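You operate a simulated robot arm through the tools that you are given. There is no shell and no other tool.

The job below is to be done with a simulated robot arm. You get a single attempt, and the scene is never put back.

## Task
Put two ladles of curd from the blue vat in the blue-handled basket.
Fine: basket in the small teal pan to drain; ladle back, lid shut. Set down upright: long blue-handled ladle.

Only the result counts: the job must be done as asked and must still hold three seconds after the hand-in. Knocking over, shifting, dropping, spilling or breaking anything else fails it. A push-on lid holds only when it is set on centred and level and pressed home; a screw cap is set on level and turned clockwise until tight.

## Robot
A 7-joint arm with a three-finger gripper, fixed in place. Base frame: the origin is on the floor under the middle of its stand, x ahead of it, y to its left, z up; the work surface is at about z = 740. Readings come in mm, degrees, newtons and seconds.
It reaches about 1342 mm from its shoulder. Its first joint turns from -166.0 to 166.0 degrees. Payload 2.69 kg.
The TCP is the grasp point between the finger pads, 30 mm short of the fingertips. In the tool frame z runs along the fingers and y along their closing line. The gripper opens to 128 mm; its body begins 117 mm behind the TCP.
Orientation is told as [roll, pitch, yaw] about the base's x, y, z axes, in that order, counted from this pose: with the fingers straight down and closing along the base's y, the tool's x points along the base's -x, its y along +y and its z along -z.

## Interface
- The arm moves only by the tool arm_command. Its argument "targets" is a list that holds one entry, the list of rows, each a list of 7 numbers: the shift along the tool's x, y, z in units of 30 mm (1.0 is 30 mm), then the turn, a rotation vector about the tool's x, y, z in units of 4 degrees (1.0 is 4 degrees), then the closure, from 0 (fully open) to 1 (shut). In form: [[[tx, ty, tz, ax, ay, az, grip], ...]]. A call has 1 to 20 rows; each row shifts and turns the commanded pose from where the row before left it, along the tool's axes as they then stand. A call with a number of a shift or a turn outside -1 to 1 is refused whole. Each row takes 0.2 s and may step no farther than 50 mm and 8.6 degrees from the row before; otherwise, or with a gripper value out of range, the whole call is refused. A pose out of reach is approached as far as the arm can. The call stops where the force on the tool passes 40 N (or 10 N more than at its start, if that is more) or the arm is blocked; 0.2 s more then pass. The fingers move at their own pace (about 127 mm/s each) and stop on an object; they squeeze with about 35 N. The grip force told is the motor's: it shows also when the fingers shut on nothing. Time passes only in rows, and 0.2 s behind the last, so rows that do not move let the fingers close. It gives the time, the measured TCP pose, the force on the tool (base axes), the opening and the grip force at its end, in the units of the frame above (readings bear some noise), with the torque about the TCP (base axes, N m) and any sound that the robot's microphone picked up.
- Cameras (640 x 400 px; columns grow to the right, rows downward): "scene" is fixed at [47.1, 508.8, 1612.7]; the picture's right is [0.12, -0.99, 0.00], its down [-0.70, -0.08, -0.71] and it looks along [0.70, 0.08, -0.71] (base axes); focal length 214 px, centre (320, 200). "wrist" rides on the gripper at [58, 54, -131] in the tool frame; the picture's right is [-0.68, 0.74, 0.00], its down [-0.62, -0.57, -0.55] and it looks along [-0.40, -0.37, 0.84] (tool axes); focal length 234 px, centre (320, 200). There is no depth. A picture from a camera that has moved, and an enlarged one, comes with that camera's place and axes in the base frame and with its lens. The place of the scene camera against the robot may be out by one fixed shift of up to 12 mm in any direction.
- camera(camera): a new picture of that camera. It takes no simulated time.
- slide_trunk(by): moves the trunk up (or, below 0, down) by that many mm; the arm rides with it, the base frame stays. It gives what a move gives, with no picture.
- zoom(camera, box): a new picture of the part [left, top, right, bottom] of that camera's present view, enlarged. It takes no simulated time.
- close_job(): hands the job in; it is judged then, once.

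Places have to be worked out from the pictures, the camera data and where the tool is seen. Open the gripper and draw the arm clear of the work before you hand the job in, unless the task says otherwise.

The tools are called after "Emit:" as name(argument=value, ...) on one line, values as JSON. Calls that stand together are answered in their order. arm_command: Moves the arm, as the interface text tells. Its arguments: {"type":"object","properties":{"targets":{"type":"array","items":{"type":"array","items":{"type":"array","items":{"type":"number"}}}}},"required":["targets"]} The other tools are called the same way: slide_trunk (by) moves the trunk up or down; camera (camera) takes a picture; zoom (camera, box) takes an enlarged picture of a part of a camera's view; close_job () hands the job in.

At the start:

```text
time_s: 0.0
tool_pos: [521.2, 366.4, 1426.4]
tool_rot: [0.0, 0.0, 0.1]
contact_force: [1.0, -0.4, 0.6]
moment: [-0.05, -0.01, 0.01]
width: 127.9
gripper_force: 0.0
trunk travel left (down, up): [-175.0, 175.0]
```

scene: 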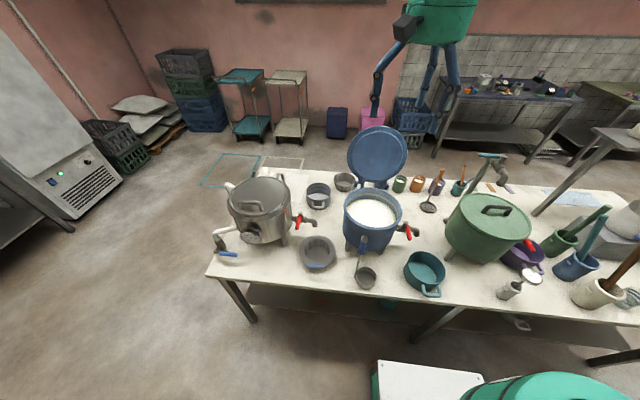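
wrist: 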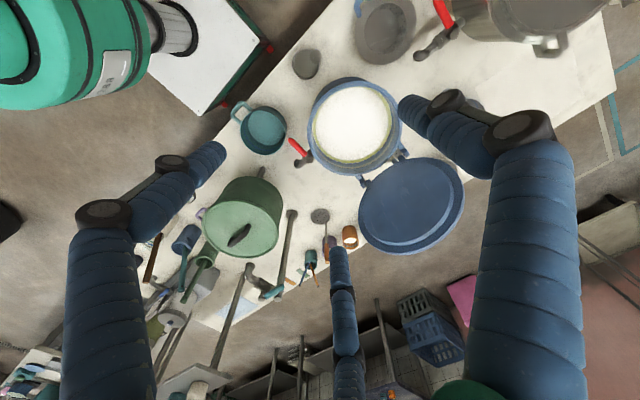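

I start by looking closer at the table from the scene camera to identify the objects before any motion.

Emit:
zoom(camera="scene", box=[200, 120, 440, 310])

Emit:
zoom(camera="scene", box=[400, 140, 640, 310])

Emit:
zoom(camera="wrist", box=[140, 0, 640, 300])

```text
2.11 times, centred on (320, 215) of scene
camera zoom: at [47.1, 508.8, 1612.7], right [0.12, -0.99, 0.0], down [-0.7, -0.08, -0.71], along [0.7, 0.08, -0.71], focal length 452 px, centre (320, 168)
```

zoom: 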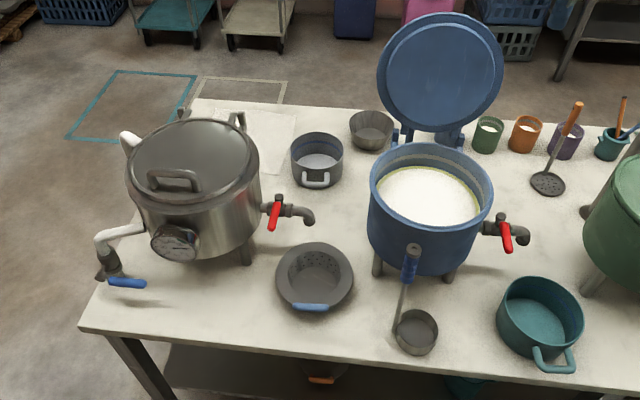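

```text
2.35 times, centred on (520, 225) of scene
camera zoom: at [47.1, 508.8, 1612.7], right [0.12, -0.99, 0.0], down [-0.7, -0.08, -0.71], along [0.7, 0.08, -0.71], focal length 505 px, centre (-151, 141)
```

zoom: 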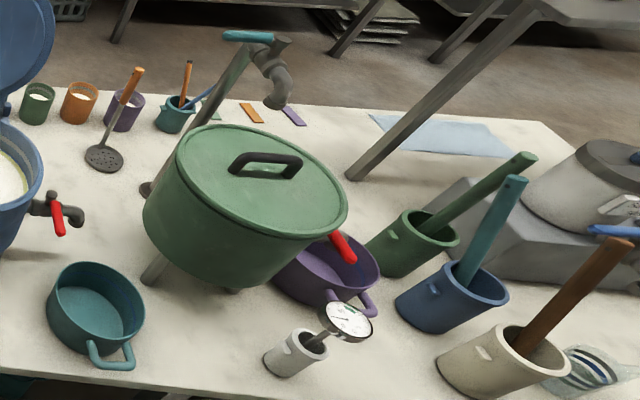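

```text
1.28 times, centred on (390, 150) of wrist
camera zoom: at [461.7, 418.1, 1557.4], right [0.68, 0.74, 0.0], down [0.62, -0.57, 0.55], along [0.4, -0.37, -0.84], focal length 300 px, centre (230, 264)
```

zoom: 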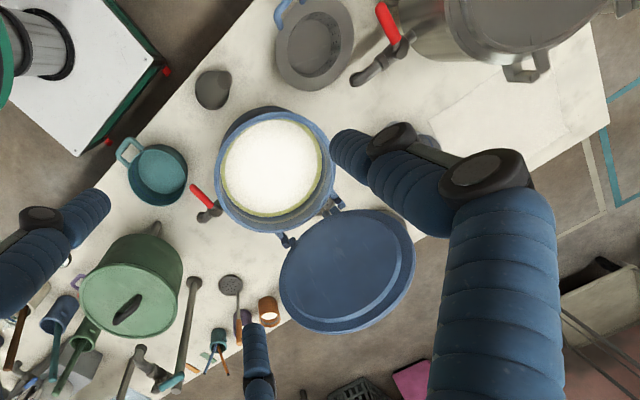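

The blue vat (open, hinged lid at its far side) is about (640, 370), the upright ladle about (460, 380), the blue-handled basket about (545, 580), and the teal pan about (480, 200). I move the wrist to a lower place near the robot to get a second view for triangulation; the way is free air.

Emit:
arm_command(targets=[[[0.8, 0.47, 0.94, 0, 0, 0, 0], [0.8, 0.47, 0.94, 0, 0, 0, 0], [0.8, 0.47, 0.94, 0, 0, 0, 0], [0.8, 0.47, 0.94, 0, 0, 0, 0], [0.8, 0.47, 0.94, 0, 0, 0, 0], [0.8, 0.47, 0.94, 0, 0, 0, 0], [0.8, 0.47, 0.94, 0, 0, 0, 0], [0.8, 0.47, 0.94, 0, 0, 0, 0]]])

Emit:
camera(camera="wrist")

Emit:
camera(camera="scene")

```text
time_s: 1.8
tool_pos: [329.1, 477.3, 1201.8]
tool_rot: [0.0, 0.0, -0.1]
contact_force: [-0.1, 0.6, 0.4]
moment: [0.01, 0.0, 0.02]
width: 128.1
gripper_force: 0.0
trunk travel left (down, up): [-175.0, 175.0]
```

```text
taken
camera wrist: at [269.3, 530.3, 1331.8], right [0.68, 0.74, 0.0], down [0.62, -0.56, 0.55], along [0.4, -0.37, -0.84], focal length 234 px, centre (320, 200)
```

wrist: 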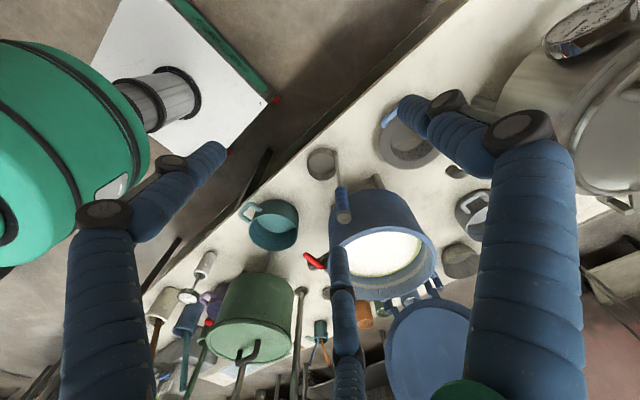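

```text
taken
```

scene: 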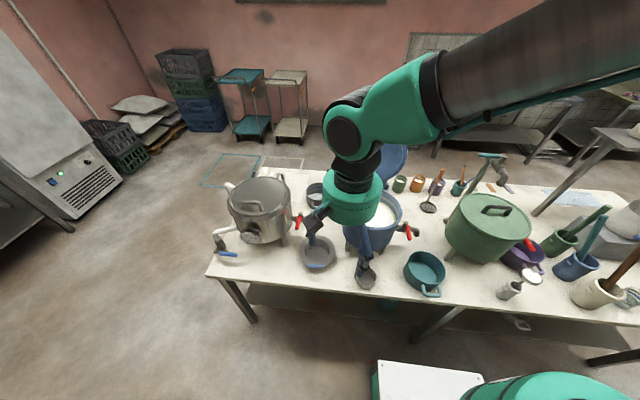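

The ladle is visible just left of the vat's front. I enlarge the wrist picture to measure it, the basket and the pan.

Emit:
zoom(camera="wrist", box=[220, 60, 500, 260])

Emit:
zoom(camera="wrist", box=[280, 140, 440, 240])

```text
2.00 times, centred on (360, 160) of wrist
camera zoom: at [269.3, 530.3, 1331.8], right [0.68, 0.74, 0.0], down [0.62, -0.56, 0.55], along [0.4, -0.37, -0.84], focal length 468 px, centre (240, 280)
```

zoom: 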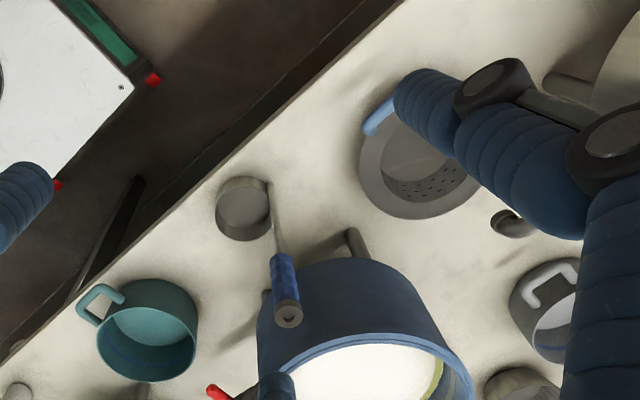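

```text
4.00 times, centred on (360, 190) of wrist
camera zoom: at [269.3, 530.3, 1331.8], right [0.68, 0.74, 0.0], down [0.62, -0.56, 0.55], along [0.4, -0.37, -0.84], focal length 937 px, centre (160, 240)
```

zoom: 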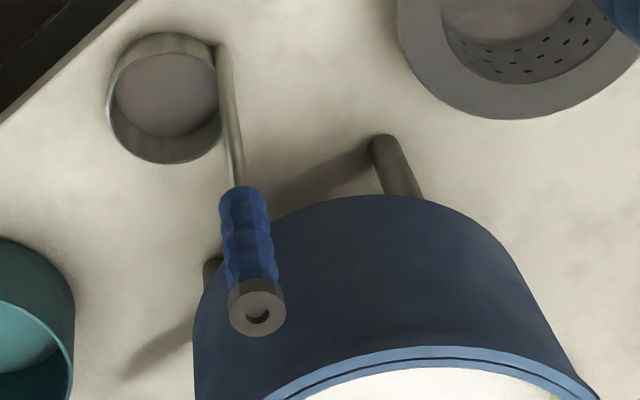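

Handle top triangulates to about (438, 421, 1072), grip from z≈973 to 1072. Now I enlarge the vat and the basket in this view for the second ray to their rims.

Emit:
zoom(camera="wrist", box=[310, 170, 470, 310])

Emit:
zoom(camera="wrist", box=[220, 170, 320, 260])

Emit:
zoom(camera="wrist", box=[370, 70, 510, 180])

```text
2.86 times, centred on (390, 240) of wrist
camera zoom: at [269.3, 530.3, 1331.8], right [0.68, 0.74, 0.0], down [0.62, -0.56, 0.55], along [0.4, -0.37, -0.84], focal length 669 px, centre (120, 86)
```

zoom: 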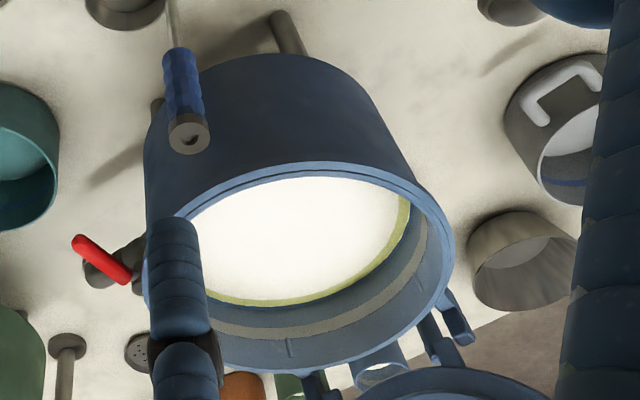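

```text
4.44 times, centred on (270, 215) of wrist
camera zoom: at [269.3, 530.3, 1331.8], right [0.68, 0.74, 0.0], down [0.62, -0.56, 0.55], along [0.4, -0.37, -0.84], focal length 1041 px, centre (542, 133)
```

zoom: 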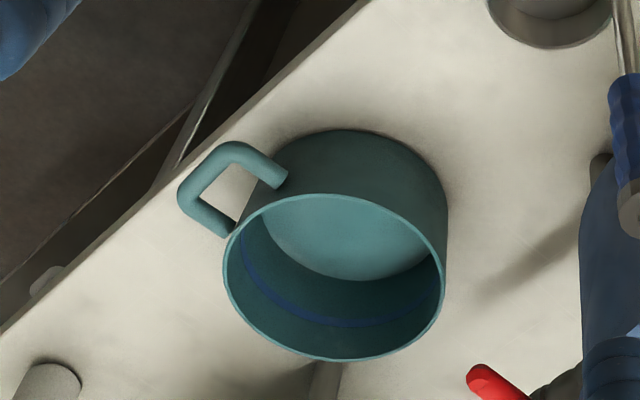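

```text
3.64 times, centred on (440, 125) of wrist
camera zoom: at [269.3, 530.3, 1331.8], right [0.68, 0.74, 0.0], down [0.62, -0.56, 0.55], along [0.4, -0.37, -0.84], focal length 852 px, centre (-116, 473)
```

zoom: 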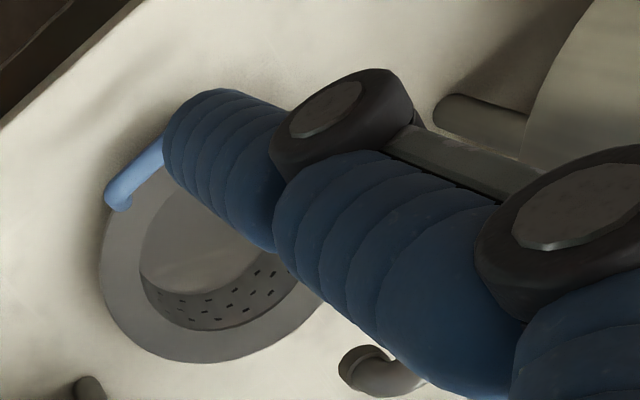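

The basket has a wide flange with a perforated cup and a blue handle on its near side; the teal pan has its handle to the near side as well. A finger hides part of the basket, so I move the wrist left to view it in the free window.

Emit:
arm_command(targets=[[[-0.58, 0.862, 0.133, 0, 0, 0, 0], [-0.58, 0.862, 0.133, 0, 0, 0, 0], [-0.58, 0.862, 0.133, 0, 0, 0, 0], [-0.58, 0.862, 0.133, 0, 0, 0, 0], [-0.58, 0.862, 0.133, 0, 0, 0, 0], [-0.58, 0.862, 0.133, 0, 0, 0, 0], [-0.58, 0.862, 0.133, 0, 0, 0, 0], [-0.58, 0.862, 0.133, 0, 0, 0, 0]]])

Emit:
camera(camera="wrist")

Emit:
zoom(camera="wrist", box=[240, 60, 400, 240])

```text
time_s: 3.6
tool_pos: [467.9, 685.5, 1168.1]
tool_rot: [0.0, 0.0, 0.0]
contact_force: [0.9, -0.2, -0.5]
moment: [0.03, 0.02, -0.02]
width: 127.8
gripper_force: 0.1
trunk travel left (down, up): [-175.0, 175.0]
```

```text
taken
camera wrist: at [409.3, 738.2, 1299.1], right [0.68, 0.74, 0.0], down [0.62, -0.56, 0.55], along [0.4, -0.37, -0.84], focal length 234 px, centre (320, 200)
```

wrist: 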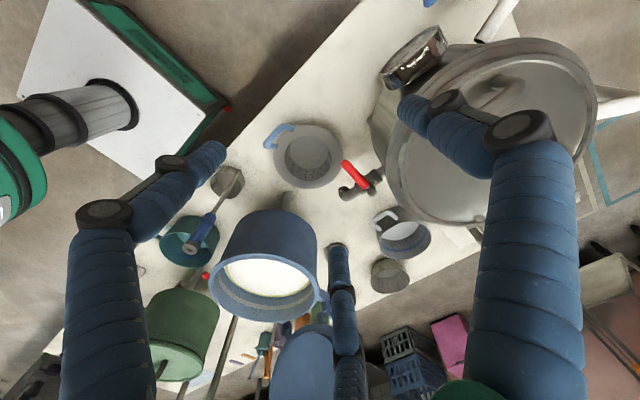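

```text
2.22 times, centred on (320, 150) of wrist
camera zoom: at [409.3, 738.2, 1299.1], right [0.68, 0.74, 0.0], down [0.62, -0.56, 0.55], along [0.4, -0.37, -0.84], focal length 520 px, centre (320, 311)
```

zoom: 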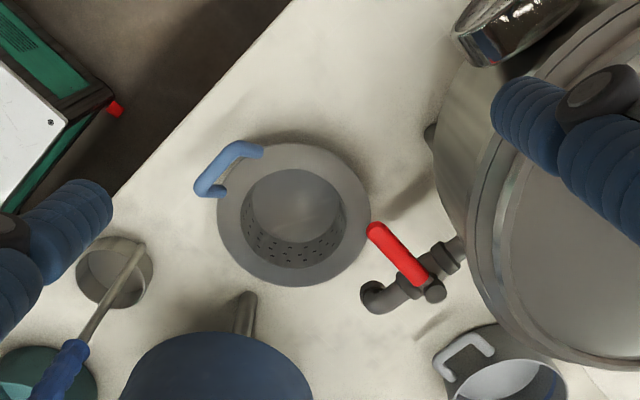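

The basket flange is about 163 mm wide at z≈780 around (547, 573), with a raised blue loop handle on its near side at about (458, 564, 814). I close the gripper here in free air to see how the three fingers move.

Emit:
arm_command(targets=[[[0, 0, 0, 0, 0, 0, 1], [0, 0, 0, 0, 0, 0, 1], [0, 0, 0, 0, 0, 0, 1], [0, 0, 0, 0, 0, 0, 1]]])

Emit:
camera(camera="wrist")

Emit:
zoom(camera="scene", box=[220, 120, 460, 300])

```text
time_s: 4.6
tool_pos: [468.3, 684.9, 1169.0]
tool_rot: [0.0, 0.0, 0.1]
contact_force: [-0.5, 0.0, 0.6]
moment: [0.05, 0.0, 0.0]
width: 1.9
gripper_force: 30.9
trunk travel left (down, up): [-175.0, 175.0]
```

```text
taken
camera wrist: at [409.1, 737.9, 1299.8], right [0.68, 0.74, 0.0], down [0.62, -0.57, 0.55], along [0.4, -0.37, -0.84], focal length 234 px, centre (320, 200)
```

wrist: 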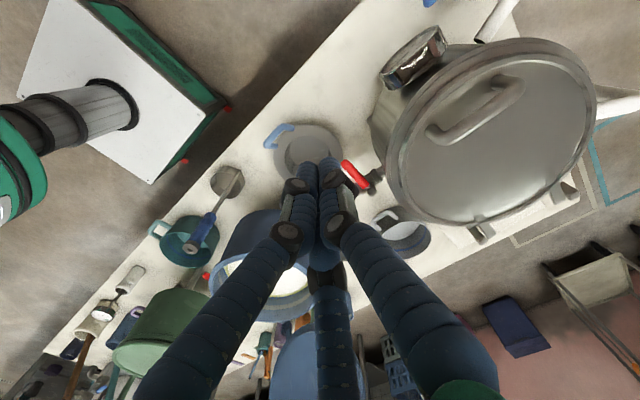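

```text
2.22 times, centred on (340, 210) of scene
camera zoom: at [47.1, 508.8, 1612.7], right [0.12, -0.99, 0.0], down [-0.7, -0.08, -0.71], along [0.7, 0.08, -0.71], focal length 477 px, centre (276, 178)
```

zoom: 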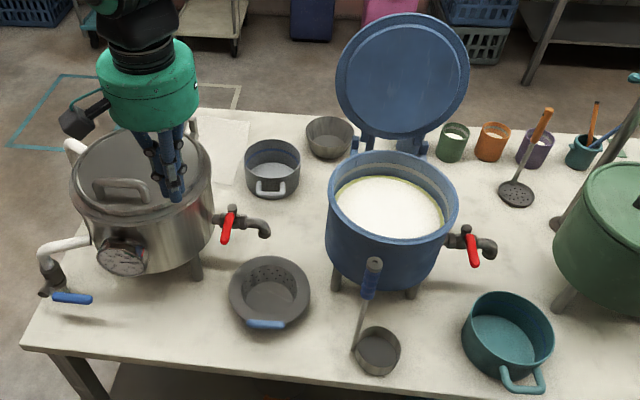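

The fingers close concentrically (three jaws). Now I zoom hard on the basket handle from both cameras to learn its shape for gripping.

Emit:
zoom(camera="wrist", box=[255, 105, 345, 195])

Emit:
zoom(camera="scene", box=[290, 225, 350, 285])

Emit:
zoom(camera="scene", box=[390, 240, 460, 310])

Emit:
zoom(camera="scene", box=[340, 230, 400, 300])

Emit:
zoom(camera="scene", box=[330, 120, 420, 220])

```text
4.44 times, centred on (300, 150) of wrist
camera zoom: at [409.1, 737.9, 1299.8], right [0.68, 0.74, 0.0], down [0.62, -0.57, 0.55], along [0.4, -0.37, -0.84], focal length 1041 px, centre (409, 422)
```

zoom: 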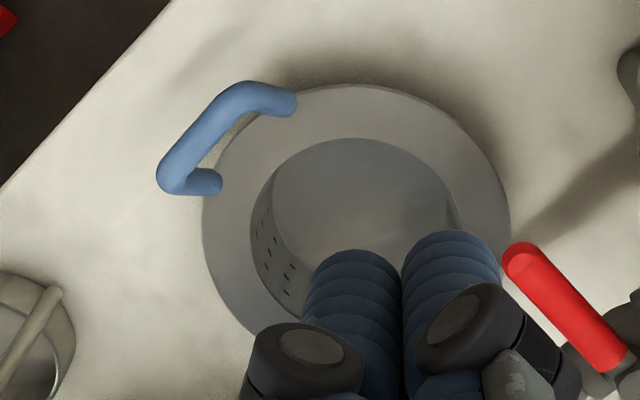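

```text
6.67 times, centred on (320, 255) of scene
camera zoom: at [47.1, 508.8, 1612.7], right [0.12, -0.99, 0.0], down [-0.7, -0.08, -0.71], along [0.7, 0.08, -0.71], focal length 1430 px, centre (320, -167)
```

zoom: 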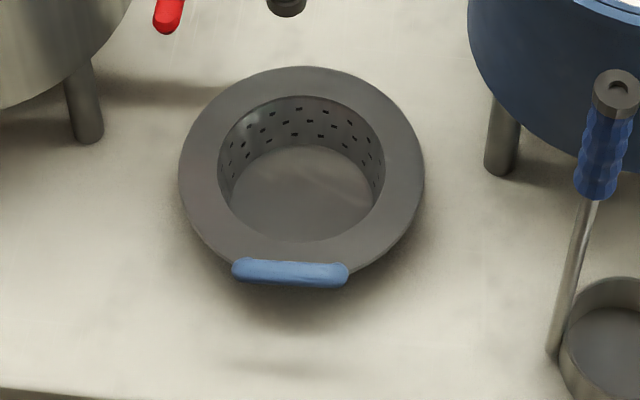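

```text
5.71 times, centred on (425, 275) of scene
camera zoom: at [47.1, 508.8, 1612.7], right [0.12, -0.99, 0.0], down [-0.7, -0.08, -0.71], along [0.7, 0.08, -0.71], focal length 1226 px, centre (-280, -229)
```

zoom: 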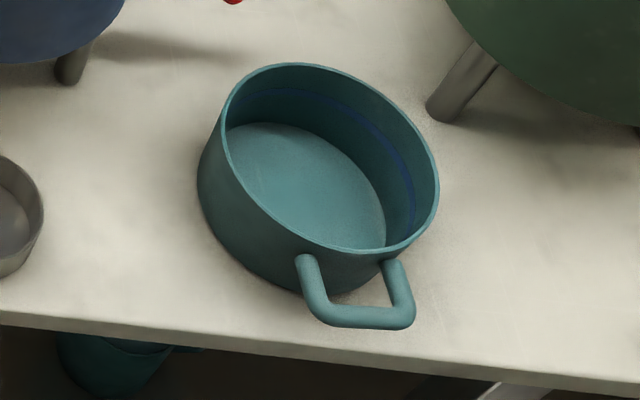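

```text
5.71 times, centred on (370, 265) of scene
camera zoom: at [47.1, 508.8, 1612.7], right [0.12, -0.99, 0.0], down [-0.7, -0.08, -0.71], along [0.7, 0.08, -0.71], focal length 1226 px, centre (34, -171)
```

zoom: 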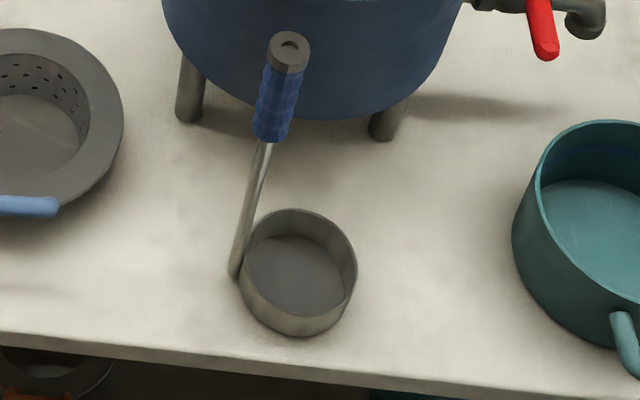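

```text
4.00 times, centred on (375, 170) of scene
camera zoom: at [47.1, 508.8, 1612.7], right [0.12, -0.99, 0.0], down [-0.7, -0.08, -0.71], along [0.7, 0.08, -0.71], focal length 858 px, centre (100, 320)
```

zoom: 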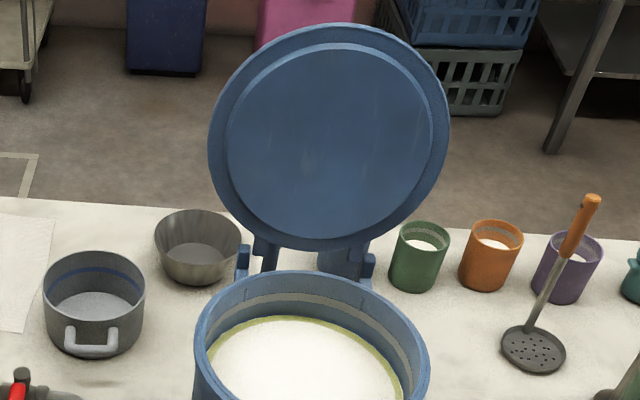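

The handle's legs rise about 35-40 mm, leaning outward, with a ~58 mm bar along y at about x=457. I go to a viewpoint farther right, high up, that shows basket, ladle and pan together for pure wrist-camera triangulation.

Emit:
arm_command(targets=[[[0.142, -0.906, -0.273, 0, 0, 0, 1], [0.142, -0.906, -0.273, 0, 0, 0, 1], [0.142, -0.906, -0.273, 0, 0, 0, 1], [0.142, -0.906, -0.273, 0, 0, 0, 1], [0.142, -0.906, -0.273, 0, 0, 0, 1], [0.142, -0.906, -0.273, 0, 0, 0, 1], [0.142, -0.906, -0.273, 0, 0, 0, 1], [0.142, -0.906, -0.273, 0, 0, 0, 1], [0.142, -0.906, -0.273, 0, 0, 0, 1], [0.142, -0.906, -0.273, 0, 0, 0, 1], [0.142, -0.906, -0.273, 0, 0, 0, 1], [0.142, -0.906, -0.273, 0, 0, 0, 1], [0.142, -0.906, -0.273, 0, 0, 0, 1], [0.142, -0.906, -0.273, 0, 0, 0, 1], [0.142, -0.906, -0.273, 0, 0, 0, 1], [0.142, -0.906, -0.273, 0, 0, 0, 1]]])

Emit:
camera(camera="wrist")

Emit:
zoom(camera="wrist", box=[280, 100, 360, 180])

Emit:
zoom(camera="wrist", box=[425, 0, 515, 80])

Emit:
zoom(camera="wrist", box=[360, 10, 460, 110])

```text
time_s: 8.0
tool_pos: [400.0, 249.8, 1301.7]
tool_rot: [0.0, 0.1, 0.0]
contact_force: [-1.1, -0.4, 1.3]
moment: [0.01, 0.0, 0.04]
width: 2.1
gripper_force: 31.5
trunk travel left (down, up): [-175.0, 175.0]
```

```text
taken
camera wrist: at [339.6, 301.9, 1431.5], right [0.68, 0.74, 0.0], down [0.62, -0.57, 0.55], along [0.4, -0.37, -0.84], focal length 234 px, centre (320, 200)
```

wrist: 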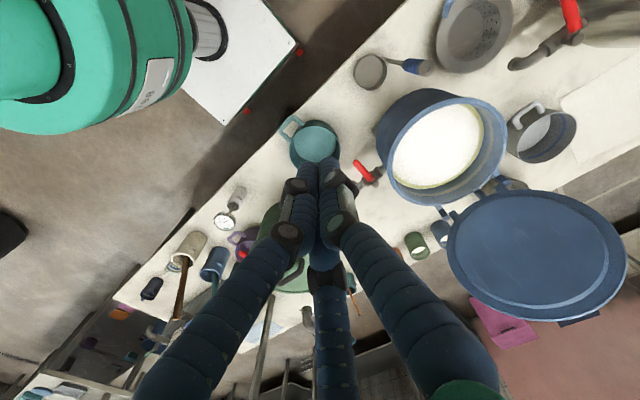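

```text
5.00 times, centred on (320, 140) of wrist
camera zoom: at [339.6, 301.9, 1431.5], right [0.68, 0.74, 0.0], down [0.62, -0.57, 0.55], along [0.4, -0.37, -0.84], focal length 1171 px, centre (320, 500)
```

zoom: 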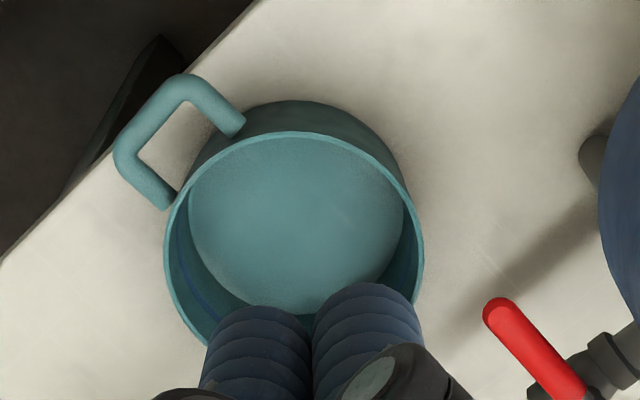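

```text
5.00 times, centred on (470, 40) of wrist
camera zoom: at [339.6, 301.9, 1431.5], right [0.68, 0.74, 0.0], down [0.62, -0.57, 0.55], along [0.4, -0.37, -0.84], focal length 1171 px, centre (-430, 1000)
```

zoom: 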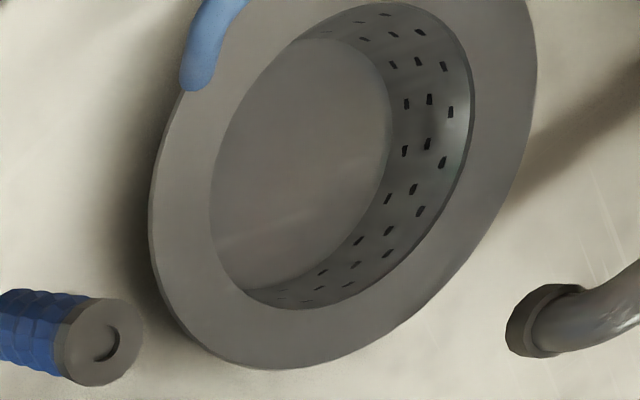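

```text
4.00 times, centred on (410, 60) of wrist
camera zoom: at [339.6, 301.9, 1431.5], right [0.68, 0.74, 0.0], down [0.62, -0.57, 0.55], along [0.4, -0.37, -0.84], focal length 937 px, centre (-40, 760)
```

zoom: 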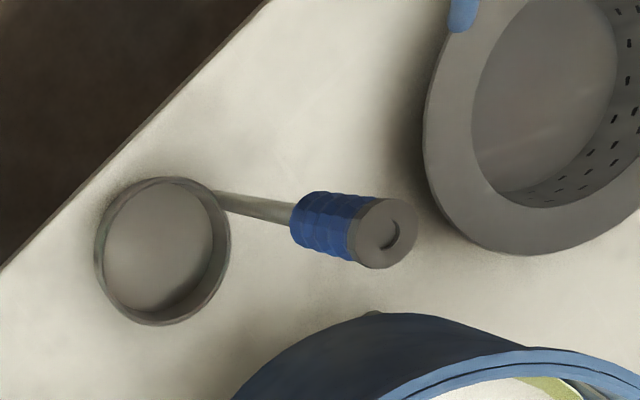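

The ladle's handle top triangulates to (467, 403, 1026), cup rim centre (461, 359, 779); basket flange centre (550, 572, 794) with the handle bar mid at (458, 568, 828); pan rim centre about (510, 126, 815). Now I look at the vat, its curd and the lid from here.

Emit:
zoom(camera="wrist", box=[360, 70, 640, 330])

Emit:
zoom(camera="wrist", box=[370, 80, 520, 220])

Emit:
zoom(camera="wrist", box=[120, 150, 320, 340])

```text
1.54 times, centred on (500, 200) of wrist
camera zoom: at [339.6, 301.9, 1431.5], right [0.68, 0.74, 0.0], down [0.62, -0.57, 0.55], along [0.4, -0.37, -0.84], focal length 360 px, centre (43, 200)
```

zoom: 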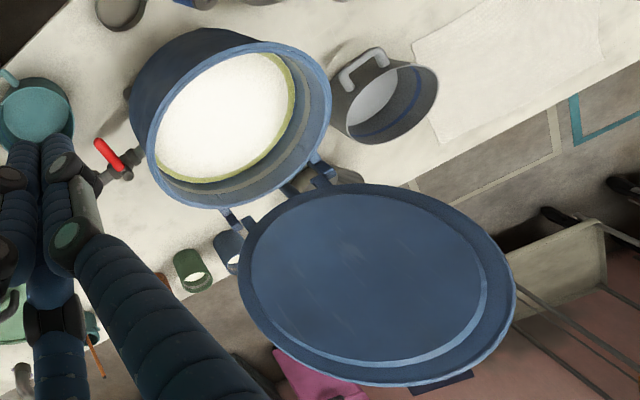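

```text
2.86 times, centred on (445, 150) of wrist
camera zoom: at [339.6, 301.9, 1431.5], right [0.68, 0.74, 0.0], down [0.62, -0.57, 0.55], along [0.4, -0.37, -0.84], focal length 669 px, centre (-37, 343)
```

zoom: 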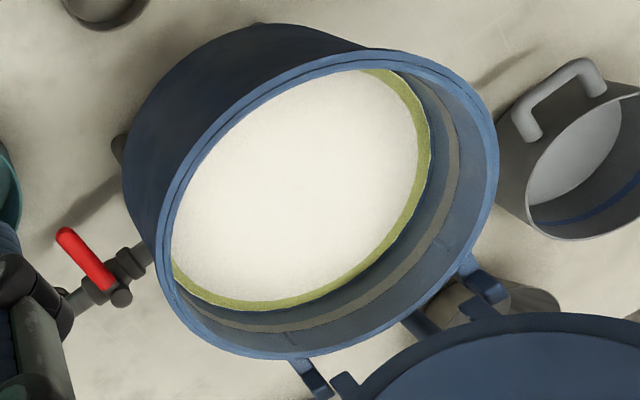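

```text
2.11 times, centred on (220, 245) of wrist
camera zoom: at [339.6, 301.9, 1431.5], right [0.68, 0.74, 0.0], down [0.62, -0.57, 0.55], along [0.4, -0.37, -0.84], focal length 493 px, centre (530, 105)
```

zoom: 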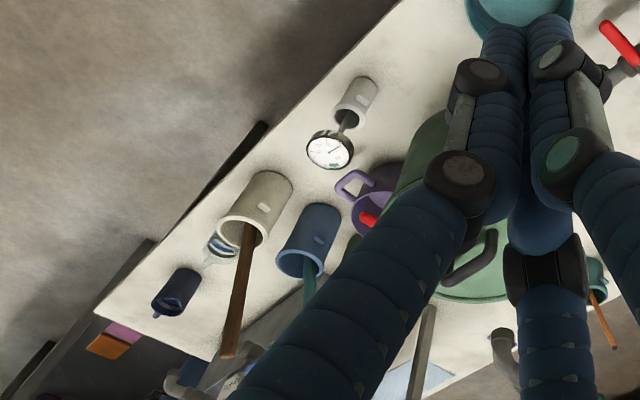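

The vat's rim is at z≈987 around (647, 365), with the curd about 60 mm below it, at z≈927; the table's front edge is at x≈405. Before touching anything, I dry-run the pouring motion with an empty hand to check that the arm reaches it; first I yaw by -87°.

Emit:
arm_command(targets=[[[0, 0, 0, 0, 0, 1, 1], [0, 0, 0, 0, 0, 1, 1], [0, 0, 0, 0, 0, 1, 1], [0, 0, 0, 0, 0, 1, 1], [0, 0, 0, 0, 0, 1, 1], [0, 0, 0, 0, 0, 1, 1], [0, 0, 0, 0, 0, 1, 1], [0, 0, 0, 0, 0, 1, 1], [0, 0, 0, 0, 0, 1, 1], [0, 0, 0, 0, 0, 1, 1], [0, 0, 0, 0, 0, 1, 1], [0, 0, 0, 0, 0, 1, 1], [0, 0, 0, 0, 0, 1, 1], [0, 0, 0, 0, 0, 1, 1], [0, 0, 0, 0, 0, 1, 1], [0, 0, 0, 0, 0, 1, 1], [0, 0, 0, 0, 0, 1, 1], [0, 0, 0, 0, 0, 1, 1], [0, 0, 0, 0, 0, 1, 1], [0, 0, 0, 0, 0, 1, 1]]])

Emit:
arm_command(targets=[[[0, 0, 0, 0, 0, 1, 1], [0, 0, 0, 0, 0, 0.75, 1], [-0.5525, 0.67, 0.94, 0, 0, 0, 1], [-0.5525, 0.67, 0.94, 0, 0, 0, 1], [-0.5525, 0.67, 0.94, 0, 0, 0, 1], [-0.5525, 0.67, 0.94, 0, 0, 0, 1], [-0.5525, 0.67, 0.94, 0, 0, 0, 1], [-0.5525, 0.67, 0.94, 0, 0, 0, 1], [-0.5525, 0.67, 0.94, 0, 0, 0, 1], [-0.5525, 0.67, 0.94, 0, 0, 0, 1]]])

Emit:
camera(camera="wrist")

Emit:
camera(camera="scene")

```text
time_s: 12.2
tool_pos: [397.7, 250.1, 1300.2]
tool_rot: [0.0, 0.0, -80.0]
contact_force: [-0.9, 0.8, -0.5]
moment: [0.0, -0.07, 0.02]
width: 2.4
gripper_force: 31.3
trunk travel left (down, up): [-175.0, 175.0]
```

```text
time_s: 14.4
tool_pos: [567.3, 126.0, 1075.1]
tool_rot: [0.0, 0.0, -86.9]
contact_force: [0.2, 0.1, 0.3]
moment: [-0.01, 0.0, 0.04]
width: 1.8
gripper_force: 31.0
trunk travel left (down, up): [-175.0, 175.0]
```

```text
taken
camera wrist: at [617.1, 186.4, 1205.4], right [0.77, -0.64, 0.0], down [-0.53, -0.65, 0.55], along [-0.35, -0.42, -0.84], focal length 234 px, centre (320, 200)
```

wrist: 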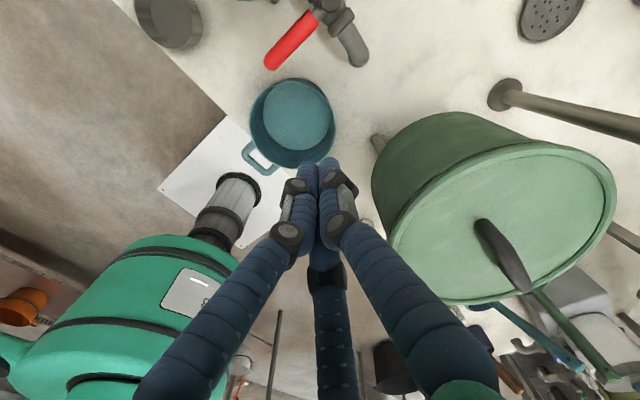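

```text
taken
```

scene: 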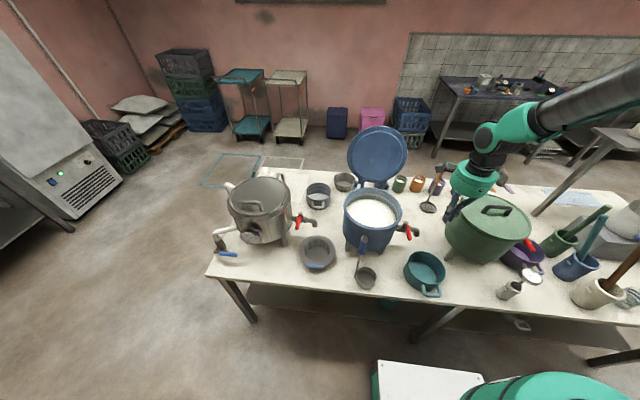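

The move tracked exactly. This view shows the pan whole, so I zoom on it for a third ray before tilting.

Emit:
zoom(camera="wrist", box=[230, 70, 350, 180])

Emit:
zoom(camera="wrist", box=[340, 80, 640, 320])

```text
3.64 times, centred on (290, 125) of wrist
camera zoom: at [617.1, 186.4, 1205.4], right [0.77, -0.64, 0.0], down [-0.53, -0.65, 0.55], along [-0.35, -0.42, -0.84], focal length 852 px, centre (429, 473)
```

zoom: 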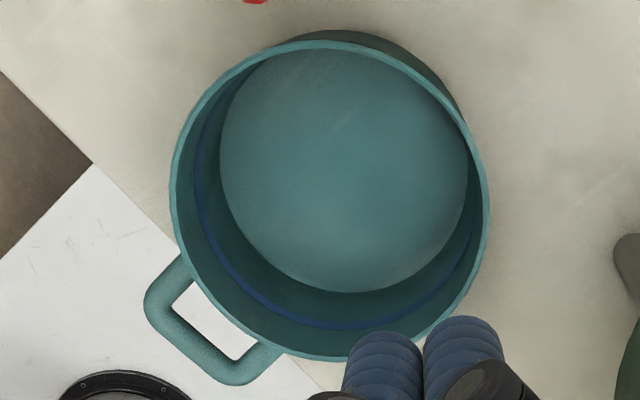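

```text
1.67 times, centred on (490, 200) of wrist
camera zoom: at [617.1, 186.4, 1205.4], right [0.77, -0.64, 0.0], down [-0.53, -0.65, 0.55], along [-0.35, -0.42, -0.84], focal length 390 px, centre (37, 200)
```

zoom: 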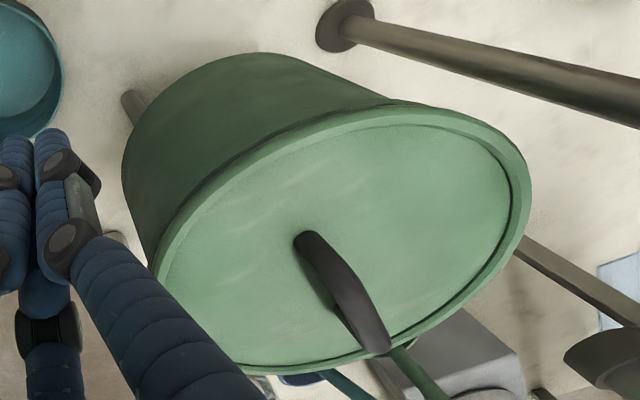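

Pan rim centre now triangulates consistently to (509.7, 126.9, 815), outer diameter about 146. Now the dry tilt about the virtual ladle lip, 80° first, moving toward the free space in front of the blue vat.

Emit:
arm_command(targets=[[[0.385, -0.29, -0.0693, -0.602, -0.799, 0, 1], [0.385, -0.29, -0.0693, -0.602, -0.799, 0, 1], [0.385, -0.29, -0.0693, -0.602, -0.799, 0, 1], [0.385, -0.29, -0.0693, -0.602, -0.799, 0, 1], [0.385, -0.29, -0.0693, -0.602, -0.799, 0, 1], [0.385, -0.29, -0.0693, -0.602, -0.799, 0, 1], [0.385, -0.29, -0.0693, -0.602, -0.799, 0, 1], [0.385, -0.29, -0.0693, -0.602, -0.799, 0, 1], [0.385, -0.29, -0.0693, -0.602, -0.799, 0, 1], [0.385, -0.29, -0.0693, -0.602, -0.799, 0, 1], [0.385, -0.29, -0.0693, -0.602, -0.799, 0, 1], [0.385, -0.29, -0.0693, -0.602, -0.799, 0, 1], [0.385, -0.29, -0.0693, -0.602, -0.799, 0, 1], [0.385, -0.29, -0.0693, -0.602, -0.799, 0, 1], [0.385, -0.29, -0.0693, -0.602, -0.799, 0, 1], [0.385, -0.29, -0.0693, -0.602, -0.799, 0, 1]]])

Emit:
camera(camera="scene")

```text
time_s: 17.8
tool_pos: [489.5, 300.6, 1068.1]
tool_rot: [49.2, -46.9, -108.2]
contact_force: [0.1, 0.7, -0.1]
moment: [-0.02, -0.02, 0.02]
width: 2.3
gripper_force: 31.8
out of reach, approached as far as the arm can: row 13, 14, 15, 16
trunk travel left (down, up): [-175.0, 175.0]
```

```text
taken
```

scene: 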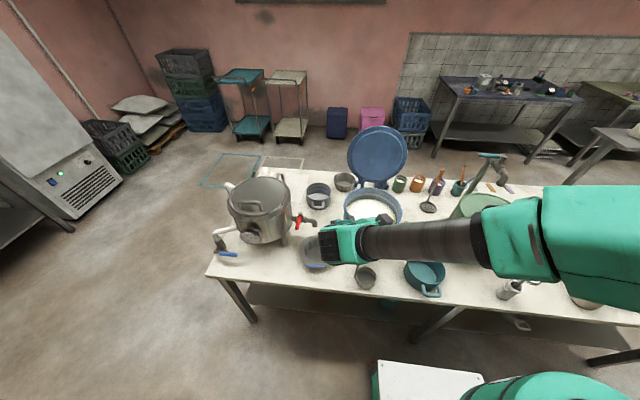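

The dry tilt ran out of reach past about 48° because the forearm lies flat and the wrist folds too sharply. I reverse to upright, then raise the trunk so the forearm slopes down, and try again.

Emit:
arm_command(targets=[[[-0.38, 0.287, 0.1027, 0.602, 0.799, 0, 1], [-0.38, 0.287, 0.1027, 0.602, 0.799, 0, 1], [-0.38, 0.287, 0.1027, 0.602, 0.799, 0, 1], [-0.38, 0.287, 0.1027, 0.602, 0.799, 0, 1], [-0.38, 0.287, 0.1027, 0.602, 0.799, 0, 1], [-0.38, 0.287, 0.1027, 0.602, 0.799, 0, 1], [-0.38, 0.287, 0.1027, 0.602, 0.799, 0, 1], [-0.38, 0.287, 0.1027, 0.602, 0.799, 0, 1], [-0.38, 0.287, 0.1027, 0.602, 0.799, 0, 1], [-0.38, 0.287, 0.1027, 0.602, 0.799, 0, 1], [-0.38, 0.287, 0.1027, 0.602, 0.799, 0, 1], [-0.38, 0.287, 0.1027, 0.602, 0.799, 0, 1]]])

```text
time_s: 20.4
tool_pos: [585.4, 186.0, 1152.1]
tool_rot: [9.6, -12.8, -88.1]
contact_force: [0.6, -0.4, 0.0]
moment: [-0.01, -0.04, 0.0]
width: 2.0
gripper_force: 31.7
trunk travel left (down, up): [-175.0, 175.0]
```

Orientation is back within 16° of upright at (585, 186, 1152). I level the hand, then raise the trunk by 175 mm (the arm rides up with it).

Emit:
arm_command(targets=[[[0, 0, 0, 0.602, 0.799, 0, 1], [0, 0, 0, 0.602, 0.799, 0, 1], [0, 0, 0, 0.602, 0.799, 0, 1], [0, 0, 0, 0.602, 0.799, 0, 1]]])

Emit:
slide_trunk(by=175)

```text
time_s: 21.4
tool_pos: [583.8, 187.5, 1151.8]
tool_rot: [-0.1, 0.0, -86.9]
contact_force: [0.2, 0.8, -0.2]
moment: [-0.01, -0.03, -0.01]
width: 2.2
gripper_force: 31.1
trunk travel left (down, up): [-175.0, 175.0]
```

```text
time_s: 23.4
tool_pos: [583.8, 186.0, 1327.2]
tool_rot: [0.1, 0.1, -87.1]
contact_force: [-0.5, -0.6, 0.9]
moment: [0.01, 0.02, 0.0]
width: 2.0
gripper_force: 31.6
trunk travel left (down, up): [-350.0, 0.0]
```

Trunk is fully up. I lower the hand back to the virtual pour start and try the tilt again.

Emit:
arm_command(targets=[[[-0.219, -0.072, 0.93, 0, 0, 0, 1], [-0.219, -0.072, 0.93, 0, 0, 0, 1], [-0.219, -0.072, 0.93, 0, 0, 0, 1], [-0.219, -0.072, 0.93, 0, 0, 0, 1], [-0.219, -0.072, 0.93, 0, 0, 0, 1], [-0.219, -0.072, 0.93, 0, 0, 0, 1], [-0.219, -0.072, 0.93, 0, 0, 0, 1], [-0.219, -0.072, 0.93, 0, 0, 0, 1], [-0.219, -0.072, 0.93, 0, 0, 0, 1]]])

Emit:
arm_command(targets=[[[0.385, -0.29, -0.0693, -0.602, -0.799, 0, 1], [0.385, -0.29, -0.0693, -0.602, -0.799, 0, 1], [0.385, -0.29, -0.0693, -0.602, -0.799, 0, 1], [0.385, -0.29, -0.0693, -0.602, -0.799, 0, 1], [0.385, -0.29, -0.0693, -0.602, -0.799, 0, 1], [0.385, -0.29, -0.0693, -0.602, -0.799, 0, 1], [0.385, -0.29, -0.0693, -0.602, -0.799, 0, 1], [0.385, -0.29, -0.0693, -0.602, -0.799, 0, 1], [0.385, -0.29, -0.0693, -0.602, -0.799, 0, 1], [0.385, -0.29, -0.0693, -0.602, -0.799, 0, 1], [0.385, -0.29, -0.0693, -0.602, -0.799, 0, 1], [0.385, -0.29, -0.0693, -0.602, -0.799, 0, 1], [0.385, -0.29, -0.0693, -0.602, -0.799, 0, 1]]])

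Emit:
camera(camera="scene")

```text
time_s: 25.4
tool_pos: [568.3, 125.8, 1076.0]
tool_rot: [-0.1, 0.0, -86.9]
contact_force: [0.6, 0.1, -0.2]
moment: [0.04, 0.01, -0.01]
width: 1.9
gripper_force: 31.4
trunk travel left (down, up): [-350.0, 0.0]
```

```text
time_s: 28.2
tool_pos: [533.5, 287.2, 1112.0]
tool_rot: [34.8, -40.1, -98.7]
contact_force: [0.2, 0.1, -0.4]
moment: [-0.08, -0.04, -0.05]
width: 2.1
gripper_force: 31.7
out of reach, approached as far as the arm can: row 10, 11, 12, 13
trunk travel left (down, up): [-350.0, 0.0]
```

```text
taken
```

scene: 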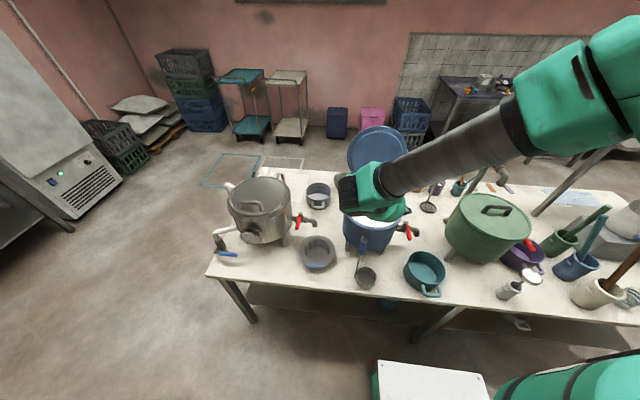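

Higher is worse (limit already at ~36°), so the limit is a joint twist rather than the fold. I level the hand again, rotate the yaw back toward 0 and return the trunk to the middle, then test the tilt with another roll of the hand.

Emit:
arm_command(targets=[[[0, 0, -0.3, 0.602, 0.799, 0, 1], [0, 0, -0.3, 0.602, 0.799, 0, 1], [0, 0, 0, 0.602, 0.799, 0, 1], [0, 0, 0, 0.602, 0.799, 0, 1], [0, 0, 0, 0.602, 0.799, 0, 1], [0, 0, 0, 0.602, 0.799, 0, 1], [0, 0, 0, 0.602, 0.799, 0, 1], [0, 0, 0, 0.602, 0.799, 0, 1], [0, 0, 0, 0.602, 0.799, 0, 1], [0, 0, 0, 0.602, 0.799, 0, 1], [0, 0, 0, 0.602, 0.799, 0, 1], [0, 0, 0, 0.602, 0.799, 0, 1], [0, 0, 0, 0.602, 0.799, 0, 1]]])

Emit:
arm_command(targets=[[[0, 0, -0.5, 0, 0, -1, 1], [0, 0, -0.5, 0, 0, -1, 1], [0, 0, -0.5, 0, 0, -1, 1], [0, 0, -0.5, 0, 0, -1, 1], [0, 0, -0.5, 0, 0, -1, 1], [0, 0, -0.5, 0, 0, -1, 1], [0, 0, 0, 0, 0, -1, 1], [0, 0, 0, 0, 0, -1, 1], [0, 0, 0, 0, 0, -1, 1], [0, 0, 0, 0, 0, -1, 1], [0, 0, 0, 0, 0, -1, 1], [0, 0, 0, 0, 0, -1, 1], [0, 0, 0, 0, 0, -1, 1], [0, 0, 0, 0, 0, -1, 1], [0, 0, 0, 0, 0, -1, 1], [0, 0, 0, 0, 0, -1, 1], [0, 0, 0, 0, 0, -1, 1], [0, 0, 0, 0, 0, -1, 1], [0, 0, 0, 0, 0, -1, 1], [0, 0, 0, 0, 0, -1, 1]]])

Emit:
slide_trunk(by=-175)

```text
time_s: 31.0
tool_pos: [524.9, 297.8, 1124.5]
tool_rot: [0.0, 0.2, -87.0]
contact_force: [0.8, -0.2, -0.1]
moment: [-0.01, 0.0, 0.01]
width: 2.2
gripper_force: 31.3
trunk travel left (down, up): [-350.0, 0.0]
```

```text
time_s: 35.2
tool_pos: [524.6, 297.5, 1213.3]
tool_rot: [0.1, 0.1, -6.8]
contact_force: [0.4, -0.2, 0.3]
moment: [-0.02, -0.02, -0.06]
width: 2.1
gripper_force: 31.2
trunk travel left (down, up): [-350.0, 0.0]
```

```text
time_s: 37.1
tool_pos: [524.7, 297.9, 1038.8]
tool_rot: [-0.1, 0.0, -6.9]
contact_force: [0.6, -0.7, 0.3]
moment: [0.02, 0.01, 0.02]
width: 2.0
gripper_force: 31.5
trunk travel left (down, up): [-175.0, 175.0]
```

Now I go to the virtual pour start with yaw -7° and test the same tilt with this hand roll.

Emit:
arm_command(targets=[[[-0.353, -0.92, -0.205, 0, 0, 0, 1], [-0.353, -0.92, -0.205, 0, 0, 0, 1], [-0.353, -0.92, -0.205, 0, 0, 0, 1], [-0.353, -0.92, -0.205, 0, 0, 0, 1], [-0.353, -0.92, -0.205, 0, 0, 0, 1], [-0.353, -0.92, -0.205, 0, 0, 0, 1]]])

Emit:
arm_command(targets=[[[0.352, 0.329, -0.0693, 0.682, -0.731, 0, 1], [0.352, 0.329, -0.0693, 0.682, -0.731, 0, 1], [0.352, 0.329, -0.0693, 0.682, -0.731, 0, 1], [0.352, 0.329, -0.0693, 0.682, -0.731, 0, 1], [0.352, 0.329, -0.0693, 0.682, -0.731, 0, 1], [0.352, 0.329, -0.0693, 0.682, -0.731, 0, 1], [0.352, 0.329, -0.0693, 0.682, -0.731, 0, 1], [0.352, 0.329, -0.0693, 0.682, -0.731, 0, 1], [0.352, 0.329, -0.0693, 0.682, -0.731, 0, 1], [0.352, 0.329, -0.0693, 0.682, -0.731, 0, 1], [0.352, 0.329, -0.0693, 0.682, -0.731, 0, 1], [0.352, 0.329, -0.0693, 0.682, -0.731, 0, 1], [0.352, 0.329, -0.0693, 0.682, -0.731, 0, 1], [0.352, 0.329, -0.0693, 0.682, -0.731, 0, 1]]])

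Emit:
camera(camera="scene")

```text
time_s: 38.5
tool_pos: [567.1, 125.0, 1075.4]
tool_rot: [0.0, 0.0, -7.1]
contact_force: [0.2, -0.8, -0.1]
moment: [-0.02, -0.03, 0.0]
width: 2.1
gripper_force: 31.7
trunk travel left (down, up): [-175.0, 175.0]
```

```text
time_s: 41.5
tool_pos: [445.5, 269.7, 1015.3]
tool_rot: [-45.3, -37.3, 9.1]
contact_force: [0.4, -0.4, 1.3]
moment: [0.02, -0.01, -0.02]
width: 1.9
gripper_force: 31.2
trunk travel left (down, up): [-175.0, 175.0]
```

```text
taken
```

scene: 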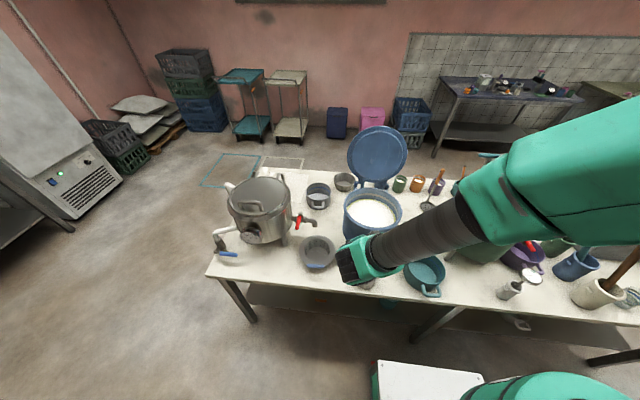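

With this hand roll the 56° tilt was reached fully, so the earlier limit was the last joint's turn. I go on to about 92°.

Emit:
arm_command(targets=[[[0.352, 0.329, -0.0693, 0.682, -0.731, 0, 1], [0.352, 0.329, -0.0693, 0.682, -0.731, 0, 1], [0.352, 0.329, -0.0693, 0.682, -0.731, 0, 1], [0.352, 0.329, -0.0693, 0.682, -0.731, 0, 1], [0.352, 0.329, -0.0693, 0.682, -0.731, 0, 1], [0.352, 0.329, -0.0693, 0.682, -0.731, 0, 1], [0.352, 0.329, -0.0693, 0.682, -0.731, 0, 1], [0.352, 0.329, -0.0693, 0.682, -0.731, 0, 1], [0.352, 0.329, -0.0693, 0.682, -0.731, 0, 1]]])

Emit:
camera(camera="scene")

Emit:
camera(camera="wrist")

```text
time_s: 43.5
tool_pos: [409.4, 312.4, 899.6]
tool_rot: [-92.9, -46.8, 42.1]
contact_force: [0.1, -0.3, 0.4]
moment: [0.0, 0.0, -0.01]
width: 2.1
gripper_force: 31.2
trunk travel left (down, up): [-175.0, 175.0]
```

```text
taken
```

scene: 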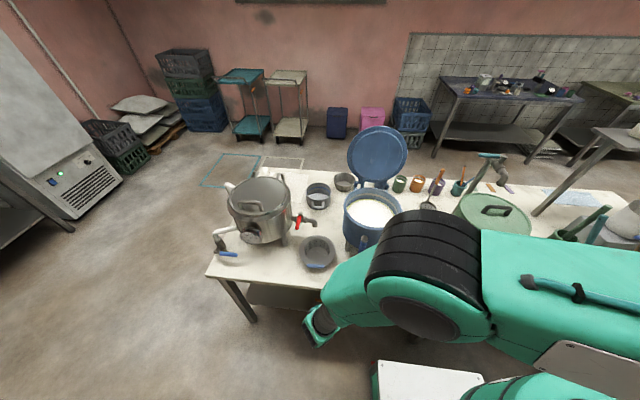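

```text
taken
camera wrist: at [326.2, 409.2, 815.3], right [0.77, 0.64, -0.01], down [-0.37, 0.45, 0.82], along [0.53, -0.62, 0.58], focal length 234 px, centre (320, 200)
```

wrist: 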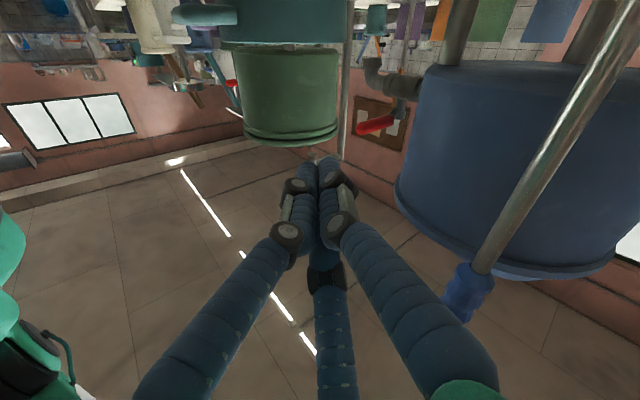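

92° is reached exactly at (409, 312, 900) with no contact. I test five more rows, to about 112°.

Emit:
arm_command(targets=[[[0.352, 0.329, -0.0693, 0.682, -0.731, 0, 1], [0.352, 0.329, -0.0693, 0.682, -0.731, 0, 1], [0.352, 0.329, -0.0693, 0.682, -0.731, 0, 1], [0.352, 0.329, -0.0693, 0.682, -0.731, 0, 1], [0.352, 0.329, -0.0693, 0.682, -0.731, 0, 1]]])

```text
time_s: 44.7
tool_pos: [411.0, 312.9, 826.5]
tool_rot: [-120.6, -42.7, 61.8]
contact_force: [-0.6, 0.4, 0.4]
moment: [0.04, 0.05, -0.02]
width: 2.0
gripper_force: 31.2
trunk travel left (down, up): [-175.0, 175.0]
```

112° works as well, so the pour is feasible with the hand gripping the ladle from above at yaw ≈ +35°. I reverse back to upright.

Emit:
arm_command(targets=[[[-0.348, -0.325, 0.1027, -0.682, 0.731, 0, 1], [-0.348, -0.325, 0.1027, -0.682, 0.731, 0, 1], [-0.348, -0.325, 0.1027, -0.682, 0.731, 0, 1], [-0.348, -0.325, 0.1027, -0.682, 0.731, 0, 1], [-0.348, -0.325, 0.1027, -0.682, 0.731, 0, 1], [-0.348, -0.325, 0.1027, -0.682, 0.731, 0, 1], [-0.348, -0.325, 0.1027, -0.682, 0.731, 0, 1], [-0.348, -0.325, 0.1027, -0.682, 0.731, 0, 1], [-0.348, -0.325, 0.1027, -0.682, 0.731, 0, 1], [-0.348, -0.325, 0.1027, -0.682, 0.731, 0, 1], [-0.348, -0.325, 0.1027, -0.682, 0.731, 0, 1], [-0.348, -0.325, 0.1027, -0.682, 0.731, 0, 1], [-0.348, -0.325, 0.1027, -0.682, 0.731, 0, 1], [-0.348, -0.325, 0.1027, -0.682, 0.731, 0, 1], [-0.348, -0.325, 0.1027, -0.682, 0.731, 0, 1], [-0.348, -0.325, 0.1027, -0.682, 0.731, 0, 1], [-0.348, -0.325, 0.1027, -0.682, 0.731, 0, 1], [-0.348, -0.325, 0.1027, -0.682, 0.731, 0, 1], [-0.348, -0.325, 0.1027, -0.682, 0.731, 0, 1], [-0.348, -0.325, 0.1027, -0.682, 0.731, 0, 1]]])

Emit:
arm_command(targets=[[[-0.348, -0.325, 0.1027, -0.682, 0.731, 0, 1], [-0.348, -0.325, 0.1027, -0.682, 0.731, 0, 1], [-0.348, -0.325, 0.1027, -0.682, 0.731, 0, 1], [-0.348, -0.325, 0.1027, -0.682, 0.731, 0, 1], [-0.348, -0.325, 0.1027, -0.682, 0.731, 0, 1], [-0.348, -0.325, 0.1027, -0.682, 0.731, 0, 1], [-0.348, -0.325, 0.1027, -0.682, 0.731, 0, 1], [-0.348, -0.325, 0.1027, -0.682, 0.731, 0, 1]]])

```text
time_s: 48.9
tool_pos: [493.5, 212.3, 1065.7]
tool_rot: [-23.0, -22.8, -2.3]
contact_force: [0.7, 0.2, 0.8]
moment: [-0.01, -0.05, 0.03]
width: 2.1
gripper_force: 31.3
trunk travel left (down, up): [-175.0, 175.0]
```

```text
time_s: 50.7
tool_pos: [564.8, 123.8, 1075.2]
tool_rot: [0.0, 0.0, -6.9]
contact_force: [-0.5, 0.4, 1.4]
moment: [-0.03, 0.0, -0.01]
width: 2.2
gripper_force: 31.8
trunk travel left (down, up): [-175.0, 175.0]
```

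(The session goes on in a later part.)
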